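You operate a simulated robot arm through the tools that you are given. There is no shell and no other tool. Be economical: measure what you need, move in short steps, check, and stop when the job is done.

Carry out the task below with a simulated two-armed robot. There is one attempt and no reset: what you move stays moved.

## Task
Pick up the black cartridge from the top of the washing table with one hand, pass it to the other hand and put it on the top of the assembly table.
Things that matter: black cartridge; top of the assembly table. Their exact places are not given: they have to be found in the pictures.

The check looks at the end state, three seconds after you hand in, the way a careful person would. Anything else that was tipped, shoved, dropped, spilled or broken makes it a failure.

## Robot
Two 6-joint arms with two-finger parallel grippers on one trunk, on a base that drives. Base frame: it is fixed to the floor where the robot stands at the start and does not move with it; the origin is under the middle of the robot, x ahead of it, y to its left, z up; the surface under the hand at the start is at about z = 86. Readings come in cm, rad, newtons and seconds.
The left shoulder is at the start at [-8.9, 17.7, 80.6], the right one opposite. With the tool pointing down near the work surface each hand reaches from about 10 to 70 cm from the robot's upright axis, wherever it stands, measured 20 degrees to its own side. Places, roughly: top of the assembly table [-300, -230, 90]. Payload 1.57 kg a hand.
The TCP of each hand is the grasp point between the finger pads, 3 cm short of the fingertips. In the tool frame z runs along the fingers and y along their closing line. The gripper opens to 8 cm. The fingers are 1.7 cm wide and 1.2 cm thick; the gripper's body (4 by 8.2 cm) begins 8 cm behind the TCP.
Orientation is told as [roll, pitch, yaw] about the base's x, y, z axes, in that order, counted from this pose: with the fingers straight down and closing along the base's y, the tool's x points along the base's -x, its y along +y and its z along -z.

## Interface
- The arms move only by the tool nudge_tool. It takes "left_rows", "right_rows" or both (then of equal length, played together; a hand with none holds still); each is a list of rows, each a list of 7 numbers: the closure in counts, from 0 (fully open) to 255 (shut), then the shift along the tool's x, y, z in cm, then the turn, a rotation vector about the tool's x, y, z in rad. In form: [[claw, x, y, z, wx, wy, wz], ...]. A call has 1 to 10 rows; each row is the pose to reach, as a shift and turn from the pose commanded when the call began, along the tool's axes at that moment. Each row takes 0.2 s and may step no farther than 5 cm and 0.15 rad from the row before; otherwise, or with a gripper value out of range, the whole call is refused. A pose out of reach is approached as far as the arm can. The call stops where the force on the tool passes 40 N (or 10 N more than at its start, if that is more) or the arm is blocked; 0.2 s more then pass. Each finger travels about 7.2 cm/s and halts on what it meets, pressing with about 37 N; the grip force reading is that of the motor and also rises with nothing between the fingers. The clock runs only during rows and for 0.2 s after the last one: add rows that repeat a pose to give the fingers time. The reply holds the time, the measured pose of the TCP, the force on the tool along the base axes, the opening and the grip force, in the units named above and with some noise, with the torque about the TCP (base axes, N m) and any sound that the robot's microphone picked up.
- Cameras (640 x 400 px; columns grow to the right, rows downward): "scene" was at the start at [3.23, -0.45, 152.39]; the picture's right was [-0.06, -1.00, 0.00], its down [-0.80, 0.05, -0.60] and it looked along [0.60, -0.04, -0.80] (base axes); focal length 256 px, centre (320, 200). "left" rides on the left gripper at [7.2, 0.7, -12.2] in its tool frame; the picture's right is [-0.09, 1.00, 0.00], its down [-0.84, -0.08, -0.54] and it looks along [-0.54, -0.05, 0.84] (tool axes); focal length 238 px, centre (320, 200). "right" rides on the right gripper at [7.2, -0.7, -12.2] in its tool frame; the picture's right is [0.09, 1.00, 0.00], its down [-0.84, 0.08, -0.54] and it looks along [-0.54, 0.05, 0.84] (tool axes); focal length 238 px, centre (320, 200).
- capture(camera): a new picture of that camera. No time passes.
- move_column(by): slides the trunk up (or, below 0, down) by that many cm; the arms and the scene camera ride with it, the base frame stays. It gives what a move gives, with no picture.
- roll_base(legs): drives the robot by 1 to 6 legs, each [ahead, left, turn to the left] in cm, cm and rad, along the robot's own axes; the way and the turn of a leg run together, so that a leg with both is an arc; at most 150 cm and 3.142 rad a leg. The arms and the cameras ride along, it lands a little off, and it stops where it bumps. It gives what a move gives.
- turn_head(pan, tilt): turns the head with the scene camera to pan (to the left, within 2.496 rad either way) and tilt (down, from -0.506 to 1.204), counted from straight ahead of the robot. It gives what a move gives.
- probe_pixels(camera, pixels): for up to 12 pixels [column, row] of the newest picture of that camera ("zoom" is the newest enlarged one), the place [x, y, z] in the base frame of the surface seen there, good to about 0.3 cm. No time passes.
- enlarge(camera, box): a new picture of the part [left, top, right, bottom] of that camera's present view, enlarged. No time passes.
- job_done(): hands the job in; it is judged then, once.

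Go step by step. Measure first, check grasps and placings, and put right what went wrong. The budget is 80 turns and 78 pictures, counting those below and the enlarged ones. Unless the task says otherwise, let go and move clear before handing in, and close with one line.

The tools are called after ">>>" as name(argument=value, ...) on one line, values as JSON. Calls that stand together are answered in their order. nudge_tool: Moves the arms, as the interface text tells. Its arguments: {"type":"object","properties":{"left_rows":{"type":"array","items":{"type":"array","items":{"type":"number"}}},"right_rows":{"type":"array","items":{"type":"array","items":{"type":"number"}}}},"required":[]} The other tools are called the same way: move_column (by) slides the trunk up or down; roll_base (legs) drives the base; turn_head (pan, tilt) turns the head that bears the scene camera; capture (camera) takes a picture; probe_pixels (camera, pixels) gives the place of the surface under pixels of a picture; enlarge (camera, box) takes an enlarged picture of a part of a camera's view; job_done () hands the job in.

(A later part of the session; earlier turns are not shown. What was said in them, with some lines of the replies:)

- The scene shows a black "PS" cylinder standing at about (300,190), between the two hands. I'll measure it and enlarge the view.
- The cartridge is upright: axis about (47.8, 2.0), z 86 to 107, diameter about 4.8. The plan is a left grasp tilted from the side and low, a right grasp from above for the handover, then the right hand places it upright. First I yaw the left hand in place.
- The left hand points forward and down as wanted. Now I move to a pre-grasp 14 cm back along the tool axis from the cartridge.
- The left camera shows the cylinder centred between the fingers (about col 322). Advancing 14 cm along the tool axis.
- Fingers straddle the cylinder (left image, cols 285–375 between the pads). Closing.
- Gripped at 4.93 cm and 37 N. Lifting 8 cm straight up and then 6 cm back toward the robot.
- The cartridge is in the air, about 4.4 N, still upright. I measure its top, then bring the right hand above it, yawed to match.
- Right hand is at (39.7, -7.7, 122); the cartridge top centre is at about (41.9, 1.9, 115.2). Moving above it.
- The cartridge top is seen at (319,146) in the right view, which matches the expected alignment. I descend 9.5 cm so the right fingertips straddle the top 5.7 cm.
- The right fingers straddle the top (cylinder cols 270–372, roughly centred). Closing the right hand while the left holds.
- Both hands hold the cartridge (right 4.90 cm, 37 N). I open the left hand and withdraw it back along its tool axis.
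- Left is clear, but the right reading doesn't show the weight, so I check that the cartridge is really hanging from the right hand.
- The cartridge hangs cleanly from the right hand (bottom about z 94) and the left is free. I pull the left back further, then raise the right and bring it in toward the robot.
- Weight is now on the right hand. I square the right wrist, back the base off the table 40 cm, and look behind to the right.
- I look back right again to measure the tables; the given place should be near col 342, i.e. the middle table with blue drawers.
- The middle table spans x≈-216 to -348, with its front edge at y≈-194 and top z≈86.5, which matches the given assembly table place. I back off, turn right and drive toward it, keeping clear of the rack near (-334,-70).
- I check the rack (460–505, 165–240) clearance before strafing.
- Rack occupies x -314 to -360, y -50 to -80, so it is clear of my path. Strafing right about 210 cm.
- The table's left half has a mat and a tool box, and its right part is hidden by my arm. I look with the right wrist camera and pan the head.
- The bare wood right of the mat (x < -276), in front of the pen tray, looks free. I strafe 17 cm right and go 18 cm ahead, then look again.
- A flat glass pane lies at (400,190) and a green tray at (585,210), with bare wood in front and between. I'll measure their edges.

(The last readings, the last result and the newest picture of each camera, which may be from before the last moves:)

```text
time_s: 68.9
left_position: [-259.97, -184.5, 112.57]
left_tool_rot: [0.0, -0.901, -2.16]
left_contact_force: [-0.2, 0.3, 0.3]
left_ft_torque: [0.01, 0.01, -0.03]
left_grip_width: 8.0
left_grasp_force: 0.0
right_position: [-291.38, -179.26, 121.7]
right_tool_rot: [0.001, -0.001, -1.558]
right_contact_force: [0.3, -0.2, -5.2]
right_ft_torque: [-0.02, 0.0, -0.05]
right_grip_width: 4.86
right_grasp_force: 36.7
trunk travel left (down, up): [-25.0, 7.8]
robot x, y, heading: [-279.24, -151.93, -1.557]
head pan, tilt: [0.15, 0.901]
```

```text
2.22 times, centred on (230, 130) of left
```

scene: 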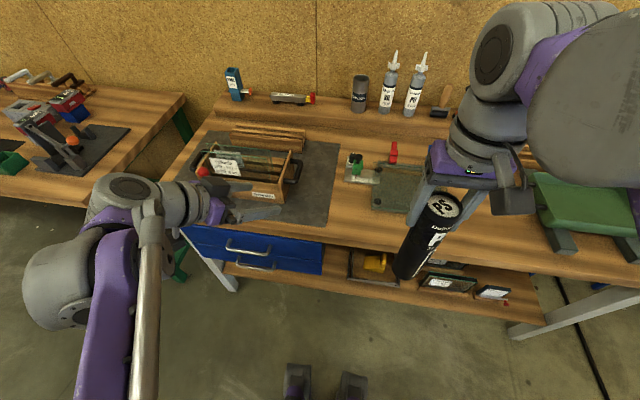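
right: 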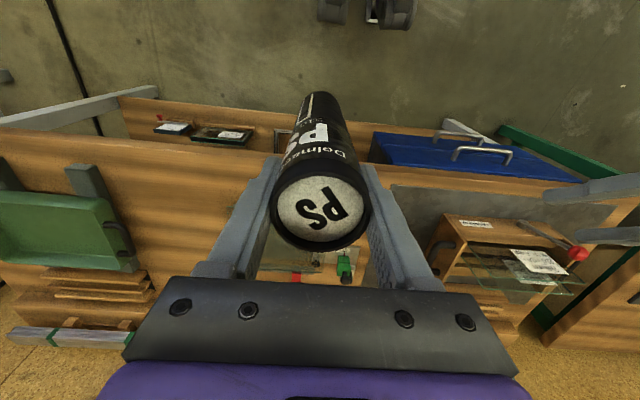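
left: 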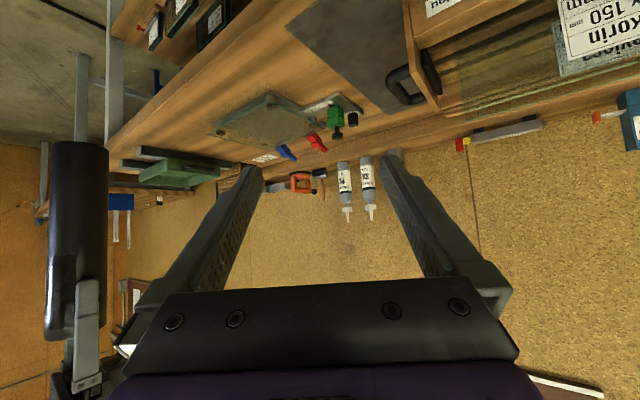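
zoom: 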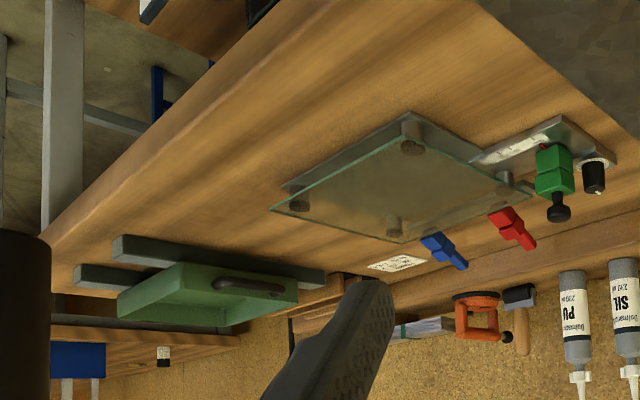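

The glass pane spans x -286 to -310 and the green tray begins at x≈-333, leaving clear wood between. Target is (-321, -206). Strafing 24 cm right, then reaching forward.

>>> roll_base(legs=[[0, -24, 0]])

>>> capture(camera="left")

```text
time_s: 71.6
left_position: [-283.88, -184.78, 112.59]
left_tool_rot: [0.001, -0.901, -2.153]
left_contact_force: [-0.6, 0.8, -1.3]
left_ft_torque: [-0.02, 0.0, 0.01]
left_grip_width: 8.01
left_grasp_force: 0.1
right_position: [-315.23, -179.68, 121.59]
right_tool_rot: [0.001, 0.0, -1.554]
right_contact_force: [1.1, -1.3, -5.0]
right_ft_torque: [-0.02, -0.03, 0.03]
right_grip_width: 4.85
right_grasp_force: 37.0
trunk travel left (down, up): [-25.0, 7.8]
robot x, y, heading: [-302.71, -152.0, -1.553]
head pan, tilt: [0.15, 0.901]
```

```text
41 pictures are left
```

left: 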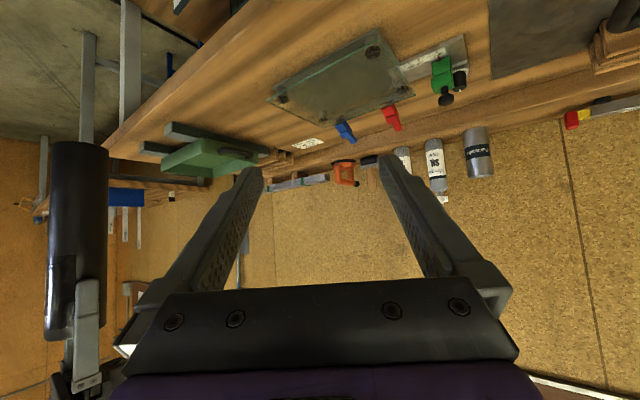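

Checking the gap edges again from here.

>>> probe_pixels(camera="left", pixels=[[270, 103], [300, 122], [170, 126], [162, 165], [220, 115], [215, 130], [240, 135], [200, 140], [255, 150]])

>>> nudge_tool(right_rows=[[255, -4, -1, 0, 0, 0, 0], [255, -8, -2, 0, 0, 0, 0], [255, -12, -3, 0, 0, 0, 0], [255, -16, -4, 0, 0, 0, 0], [255, -20, -5, 0, 0, 0, 0], [255, -23.5, -5.6, 0, 0, 0, 0], [255, -26.4, -6.2, 0, 0, 0, 0], [255, -26.4, -6.2, 0, 0, 0, 0]])

>>> capture(camera="right")

>>> capture(camera="scene")

>>> capture(camera="left")

```text
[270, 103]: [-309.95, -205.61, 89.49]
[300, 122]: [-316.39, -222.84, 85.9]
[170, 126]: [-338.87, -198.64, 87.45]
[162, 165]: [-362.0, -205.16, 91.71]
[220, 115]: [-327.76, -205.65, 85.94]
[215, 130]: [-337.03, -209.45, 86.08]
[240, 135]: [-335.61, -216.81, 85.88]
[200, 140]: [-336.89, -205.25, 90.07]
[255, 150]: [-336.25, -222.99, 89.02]
```

```text
time_s: 73.4
left_position: [-283.59, -184.78, 112.59]
left_tool_rot: [0.001, -0.9, -2.154]
left_contact_force: [-0.4, -0.1, -0.4]
left_ft_torque: [0.02, -0.02, 0.0]
left_grip_width: 8.0
left_grasp_force: 0.1
right_position: [-321.05, -203.24, 118.97]
right_tool_rot: [0.0, 0.0, -1.553]
right_contact_force: [0.2, -0.5, -5.1]
right_ft_torque: [-0.02, 0.0, 0.04]
right_grip_width: 4.87
right_grasp_force: 36.8
right hand out of reach, approached as far as the arm can: row 6, 7, 8
trunk travel left (down, up): [-25.0, 7.8]
robot x, y, heading: [-303.23, -152.11, -1.553]
head pan, tilt: [0.15, 0.901]
```

```text
40 pictures are left
```

right: 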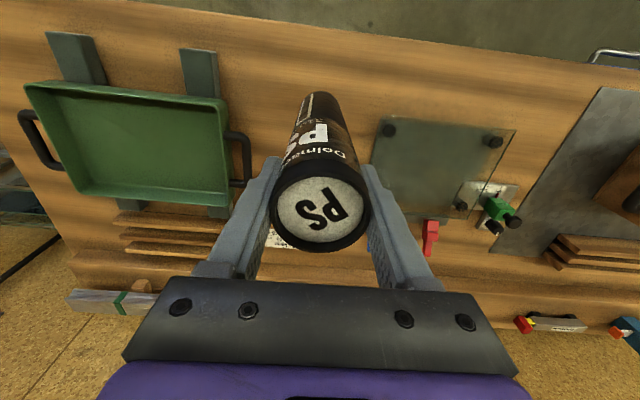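

```text
39 pictures are left
```

scene: 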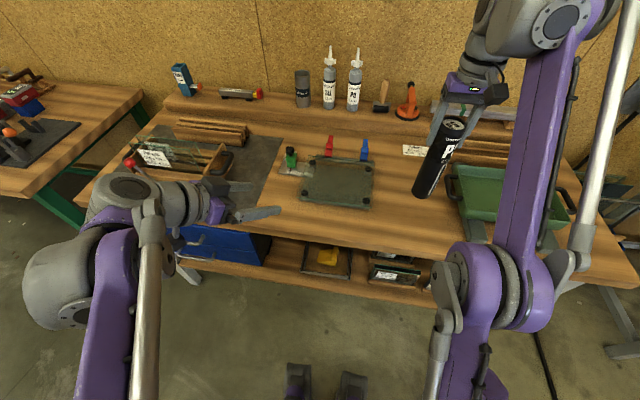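

```text
38 pictures are left
```

left: 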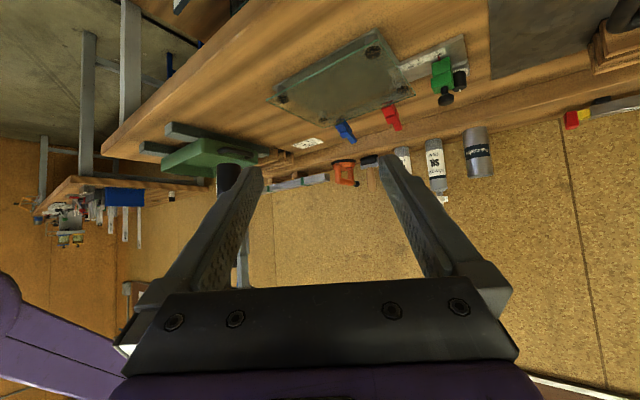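

The arm is at its reach limit at (-321, -203, 119); that place is still fine (9.5 cm inside the edge). I measure the tray handle and the clear spot before lowering.

>>> probe_pixels(camera="right", pixels=[[246, 145], [240, 182], [228, 140], [215, 75], [380, 130], [270, 110], [260, 80], [350, 110]])

>>> probe_pixels(camera="scene", pixels=[[451, 185], [400, 200], [418, 198], [422, 195], [450, 125]])

```text
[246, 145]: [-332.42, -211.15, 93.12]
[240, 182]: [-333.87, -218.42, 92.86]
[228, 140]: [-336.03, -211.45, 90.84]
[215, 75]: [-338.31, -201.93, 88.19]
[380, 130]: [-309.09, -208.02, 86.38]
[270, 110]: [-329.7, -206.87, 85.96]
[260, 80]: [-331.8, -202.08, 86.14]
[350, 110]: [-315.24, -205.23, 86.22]
```

```text
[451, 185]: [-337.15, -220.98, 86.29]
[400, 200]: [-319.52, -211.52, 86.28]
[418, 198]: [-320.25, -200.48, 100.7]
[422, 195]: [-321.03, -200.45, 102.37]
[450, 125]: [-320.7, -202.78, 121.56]
```

Clear: pane edge at x -309, handle at x -332, spot at x -321. I lower a little first to see where the command reference lies.

>>> nudge_tool(right_rows=[[255, 1.5, 0, 3, 0, 0, 0], [255, 2, 0, 6, 0, 0, 0], [255, 2, 0, 9, 0, 0, 0], [255, 2, 0, 9, 0, 0, 0]])

```text
time_s: 74.4
left_position: [-283.64, -184.77, 112.56]
left_tool_rot: [0.0, -0.901, -2.154]
left_contact_force: [0.8, 0.1, -0.7]
left_ft_torque: [-0.01, 0.0, 0.01]
left_grip_width: 8.0
left_grasp_force: 0.0
right_position: [-320.99, -201.19, 110.0]
right_tool_rot: [0.0, 0.001, -1.552]
right_contact_force: [0.1, -0.7, -4.8]
right_ft_torque: [-0.01, -0.03, 0.0]
right_grip_width: 4.86
right_grasp_force: 37.4
trunk travel left (down, up): [-25.0, 7.8]
robot x, y, heading: [-303.08, -152.09, -1.547]
head pan, tilt: [0.15, 0.901]
```

Now at z 110, bottom about 91.6. I nudge 2.5 cm forward and lower slowly to contact, expected at TCP z≈104.5.

>>> nudge_tool(right_rows=[[255, -1.2, 0, 1.2, 0, 0, 0], [255, -2.5, 0, 2.4, 0, 0, 0], [255, -2.5, 0, 3.4, 0, 0, 0], [255, -2.5, 0, 4.2, 0, 0, 0], [255, -2.5, 0, 4.7, 0, 0, 0], [255, -2.5, 0, 5.0, 0, 0, 0], [255, -2.5, 0, 5.0, 0, 0, 0]])

>>> enlarge(camera="scene", box=[360, 90, 520, 240])

>>> capture(camera="left")

```text
time_s: 76.0
left_position: [-283.75, -184.76, 112.59]
left_tool_rot: [-0.002, -0.901, -2.153]
left_contact_force: [1.2, -0.5, -0.2]
left_ft_torque: [0.0, 0.01, 0.04]
left_grip_width: 8.0
left_grasp_force: 0.1
right_position: [-321.05, -203.81, 104.88]
right_tool_rot: [0.0, 0.0, -1.554]
right_contact_force: [0.3, -0.7, -5.4]
right_ft_torque: [-0.01, 0.01, 0.01]
right_grip_width: 4.87
right_grasp_force: 37.4
trunk travel left (down, up): [-25.0, 7.8]
robot x, y, heading: [-303.43, -152.16, -1.548]
head pan, tilt: [0.15, 0.901]
```

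```text
2.67 times, centred on (440, 165) of scene
```

zoom: 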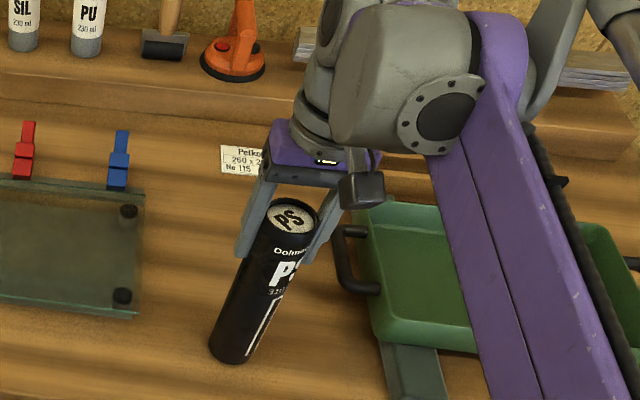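

```text
36 pictures are left
```

left: 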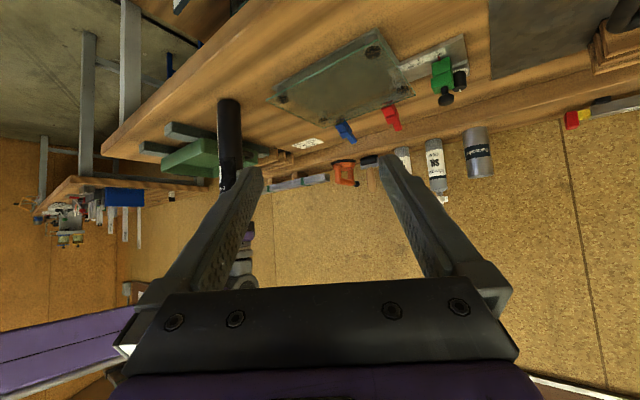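

Nearly touching and no contact yet (force still just the weight). Lowering in tiny steps.

>>> nudge_tool(right_rows=[[255, 0, 0, 0.1, 0, 0, 0], [255, 0, 0, 0.2, 0, 0, 0], [255, 0, 0, 0.3, 0, 0, 0], [255, 0, 0, 0.4, 0, 0, 0], [255, 0, 0, 0.4, 0, 0, 0]])

```text
time_s: 77.2
left_position: [-283.61, -184.85, 112.61]
left_tool_rot: [-0.002, -0.901, -2.153]
left_contact_force: [0.1, -0.1, 0.2]
left_ft_torque: [0.01, -0.02, -0.01]
left_grip_width: 8.01
left_grasp_force: 0.1
right_position: [-320.98, -203.86, 104.4]
right_tool_rot: [0.0, -0.001, -1.553]
right_contact_force: [-0.5, 0.3, -4.8]
right_ft_torque: [-0.03, 0.0, -0.01]
right_grip_width: 4.85
right_grasp_force: 36.7
trunk travel left (down, up): [-25.0, 7.8]
robot x, y, heading: [-303.54, -152.2, -1.548]
head pan, tilt: [0.15, 0.901]
```

>>> nudge_tool(right_rows=[[255, 0, 0, 0.1, 0, 0, 0], [255, 0, 0, 0.2, 0, 0, 0], [255, 0, 0, 0.3, 0, 0, 0], [255, 0, 0, 0.3, 0, 0, 0]])

>>> enlarge(camera="left", box=[160, 60, 300, 200])

```text
time_s: 78.2
left_position: [-283.66, -184.72, 112.55]
left_tool_rot: [0.002, -0.902, -2.152]
left_contact_force: [0.0, -0.1, -0.6]
left_ft_torque: [-0.02, 0.01, -0.01]
left_grip_width: 7.96
left_grasp_force: 0.1
right_position: [-320.77, -203.62, 104.36]
right_tool_rot: [0.0, -0.001, -1.554]
right_contact_force: [-2.3, -5.6, 36.2]
right_ft_torque: [-0.07, 0.15, -0.19]
right_grip_width: 4.87
right_grasp_force: 37.0
trunk travel left (down, up): [-25.0, 7.8]
robot x, y, heading: [-303.18, -151.9, -1.55]
head pan, tilt: [0.15, 0.901]
```

```text
2.86 times, centred on (230, 130) of left
```

zoom: 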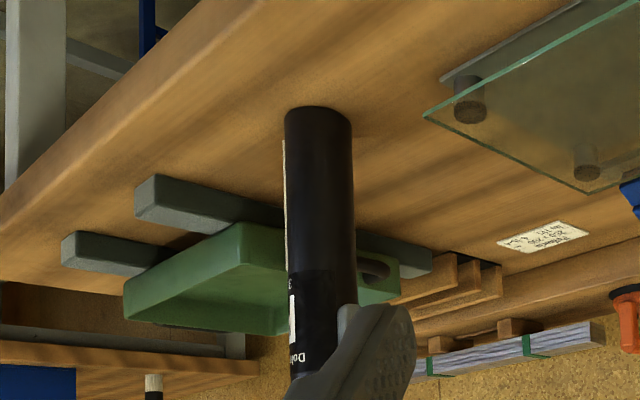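

Contact at 36 N up; the base rests on the wood. I ease up 0.15 cm, then open slowly.

>>> nudge_tool(right_rows=[[255, 0, 0, -0.15, 0, 0, 0], [255, 0, 0, -0.15, 0, 0, 0]])

```text
time_s: 78.8
left_position: [-283.69, -184.64, 112.66]
left_tool_rot: [0.0, -0.901, -2.154]
left_contact_force: [-0.4, 0.6, -0.6]
left_ft_torque: [-0.01, 0.01, -0.01]
left_grip_width: 7.99
left_grasp_force: 0.1
right_position: [-320.94, -203.73, 104.41]
right_tool_rot: [0.001, 0.0, -1.554]
right_contact_force: [-1.3, 0.1, 12.1]
right_ft_torque: [0.57, 0.15, 0.05]
right_grip_width: 4.87
right_grasp_force: 37.0
trunk travel left (down, up): [-25.0, 7.8]
robot x, y, heading: [-303.07, -152.19, -1.556]
head pan, tilt: [0.15, 0.901]
```

>>> nudge_tool(right_rows=[[255, 0, 0, -0.07, 0, 0, 0], [120, 0, 0, -0.07, 0, 0, 0], [90, 0, 0, -0.07, 0, 0, 0], [60, 0, 0, -0.07, 0, 0, 0], [30, 0, 0, -0.07, 0, 0, 0], [0, 0, 0, -0.07, 0, 0, 0], [0, 0, 0, -0.07, 0, 0, 0], [0, 0, 0, -0.07, 0, 0, 0]])

>>> capture(camera="right")

```text
time_s: 80.6
left_position: [-283.71, -184.93, 112.74]
left_tool_rot: [0.001, -0.9, -2.154]
left_contact_force: [-0.4, 0.2, 0.0]
left_ft_torque: [-0.01, -0.01, 0.02]
left_grip_width: 8.02
left_grasp_force: 0.0
right_position: [-320.86, -203.77, 104.5]
right_tool_rot: [0.0, 0.001, -1.553]
right_contact_force: [0.6, -0.2, 0.0]
right_ft_torque: [0.0, 0.01, -0.01]
right_grip_width: 8.02
right_grasp_force: 0.1
trunk travel left (down, up): [-25.0, 7.8]
robot x, y, heading: [-303.15, -151.91, -1.554]
head pan, tilt: [0.15, 0.901]
```

```text
34 pictures are left
```

right: 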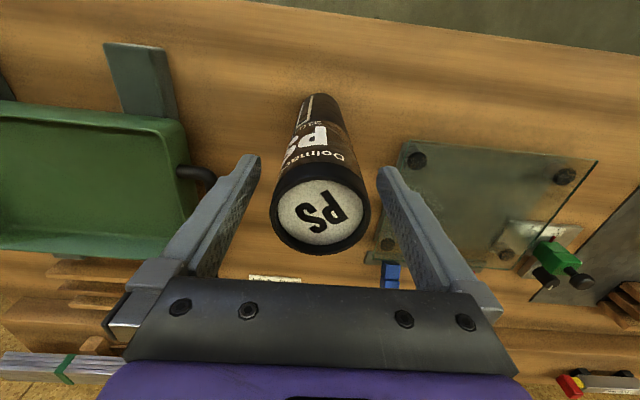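

Released and standing. I lift straight up 11 cm, then pull back.

>>> nudge_tool(right_rows=[[0, 0, 0, -3, 0, 0, 0], [0, 0, 0, -6, 0, 0, 0], [0, 0, 0, -9, 0, 0, 0], [0, 0, 0, -11, 0, 0, 0], [0, 4, 0, -12, 0, 0, 0], [0, 8, 0, -13, 0, 0, 0], [0, 12, 0, -14, 0, 0, 0], [0, 16, 0, -14, 0, 0, 0], [0, 20, 0, -14, 0, 0, 0], [0, 20, 0, -14, 0, 0, 0]])

>>> capture(camera="scene")

>>> capture(camera="left")

```text
time_s: 82.8
left_position: [-283.67, -184.82, 112.6]
left_tool_rot: [0.001, -0.899, -2.155]
left_contact_force: [-0.5, -0.3, -0.4]
left_ft_torque: [0.02, 0.0, -0.01]
left_grip_width: 8.01
left_grasp_force: 0.1
right_position: [-321.17, -183.95, 118.34]
right_tool_rot: [-0.001, -0.001, -1.554]
right_contact_force: [0.0, 0.2, -0.1]
right_ft_torque: [0.03, -0.01, -0.03]
right_grip_width: 7.99
right_grasp_force: 0.0
trunk travel left (down, up): [-25.0, 7.8]
robot x, y, heading: [-303.02, -151.95, -1.554]
head pan, tilt: [0.15, 0.901]
```

```text
33 pictures are left
```

scene: 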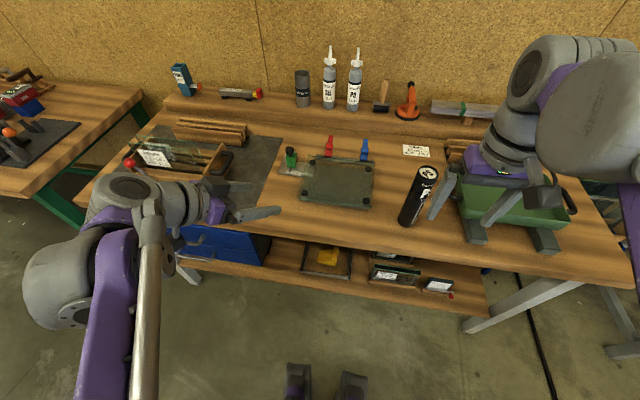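

```text
32 pictures are left
```

left: 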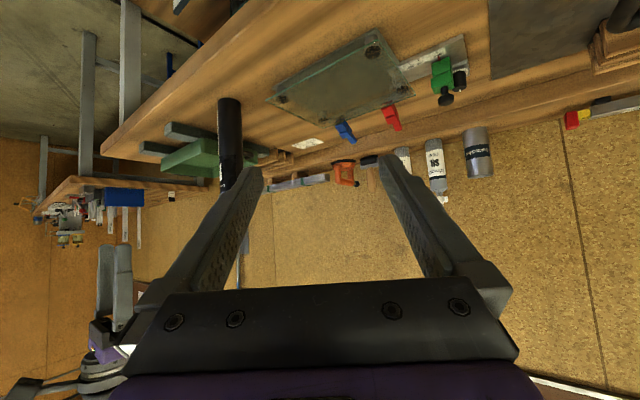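

The cartridge stands upright and free on the assembly table, at (415,195) in the scene view. Both hands are clear and nothing else was disturbed, so I hand in.

>>> job_done()

```text
The job is handed in.
```

I picked the black cartridge up from the washing table with the left hand, passed it to the right hand, and set it upright on the assembly table. Both hands are clear of it, and I saw nothing else moved.
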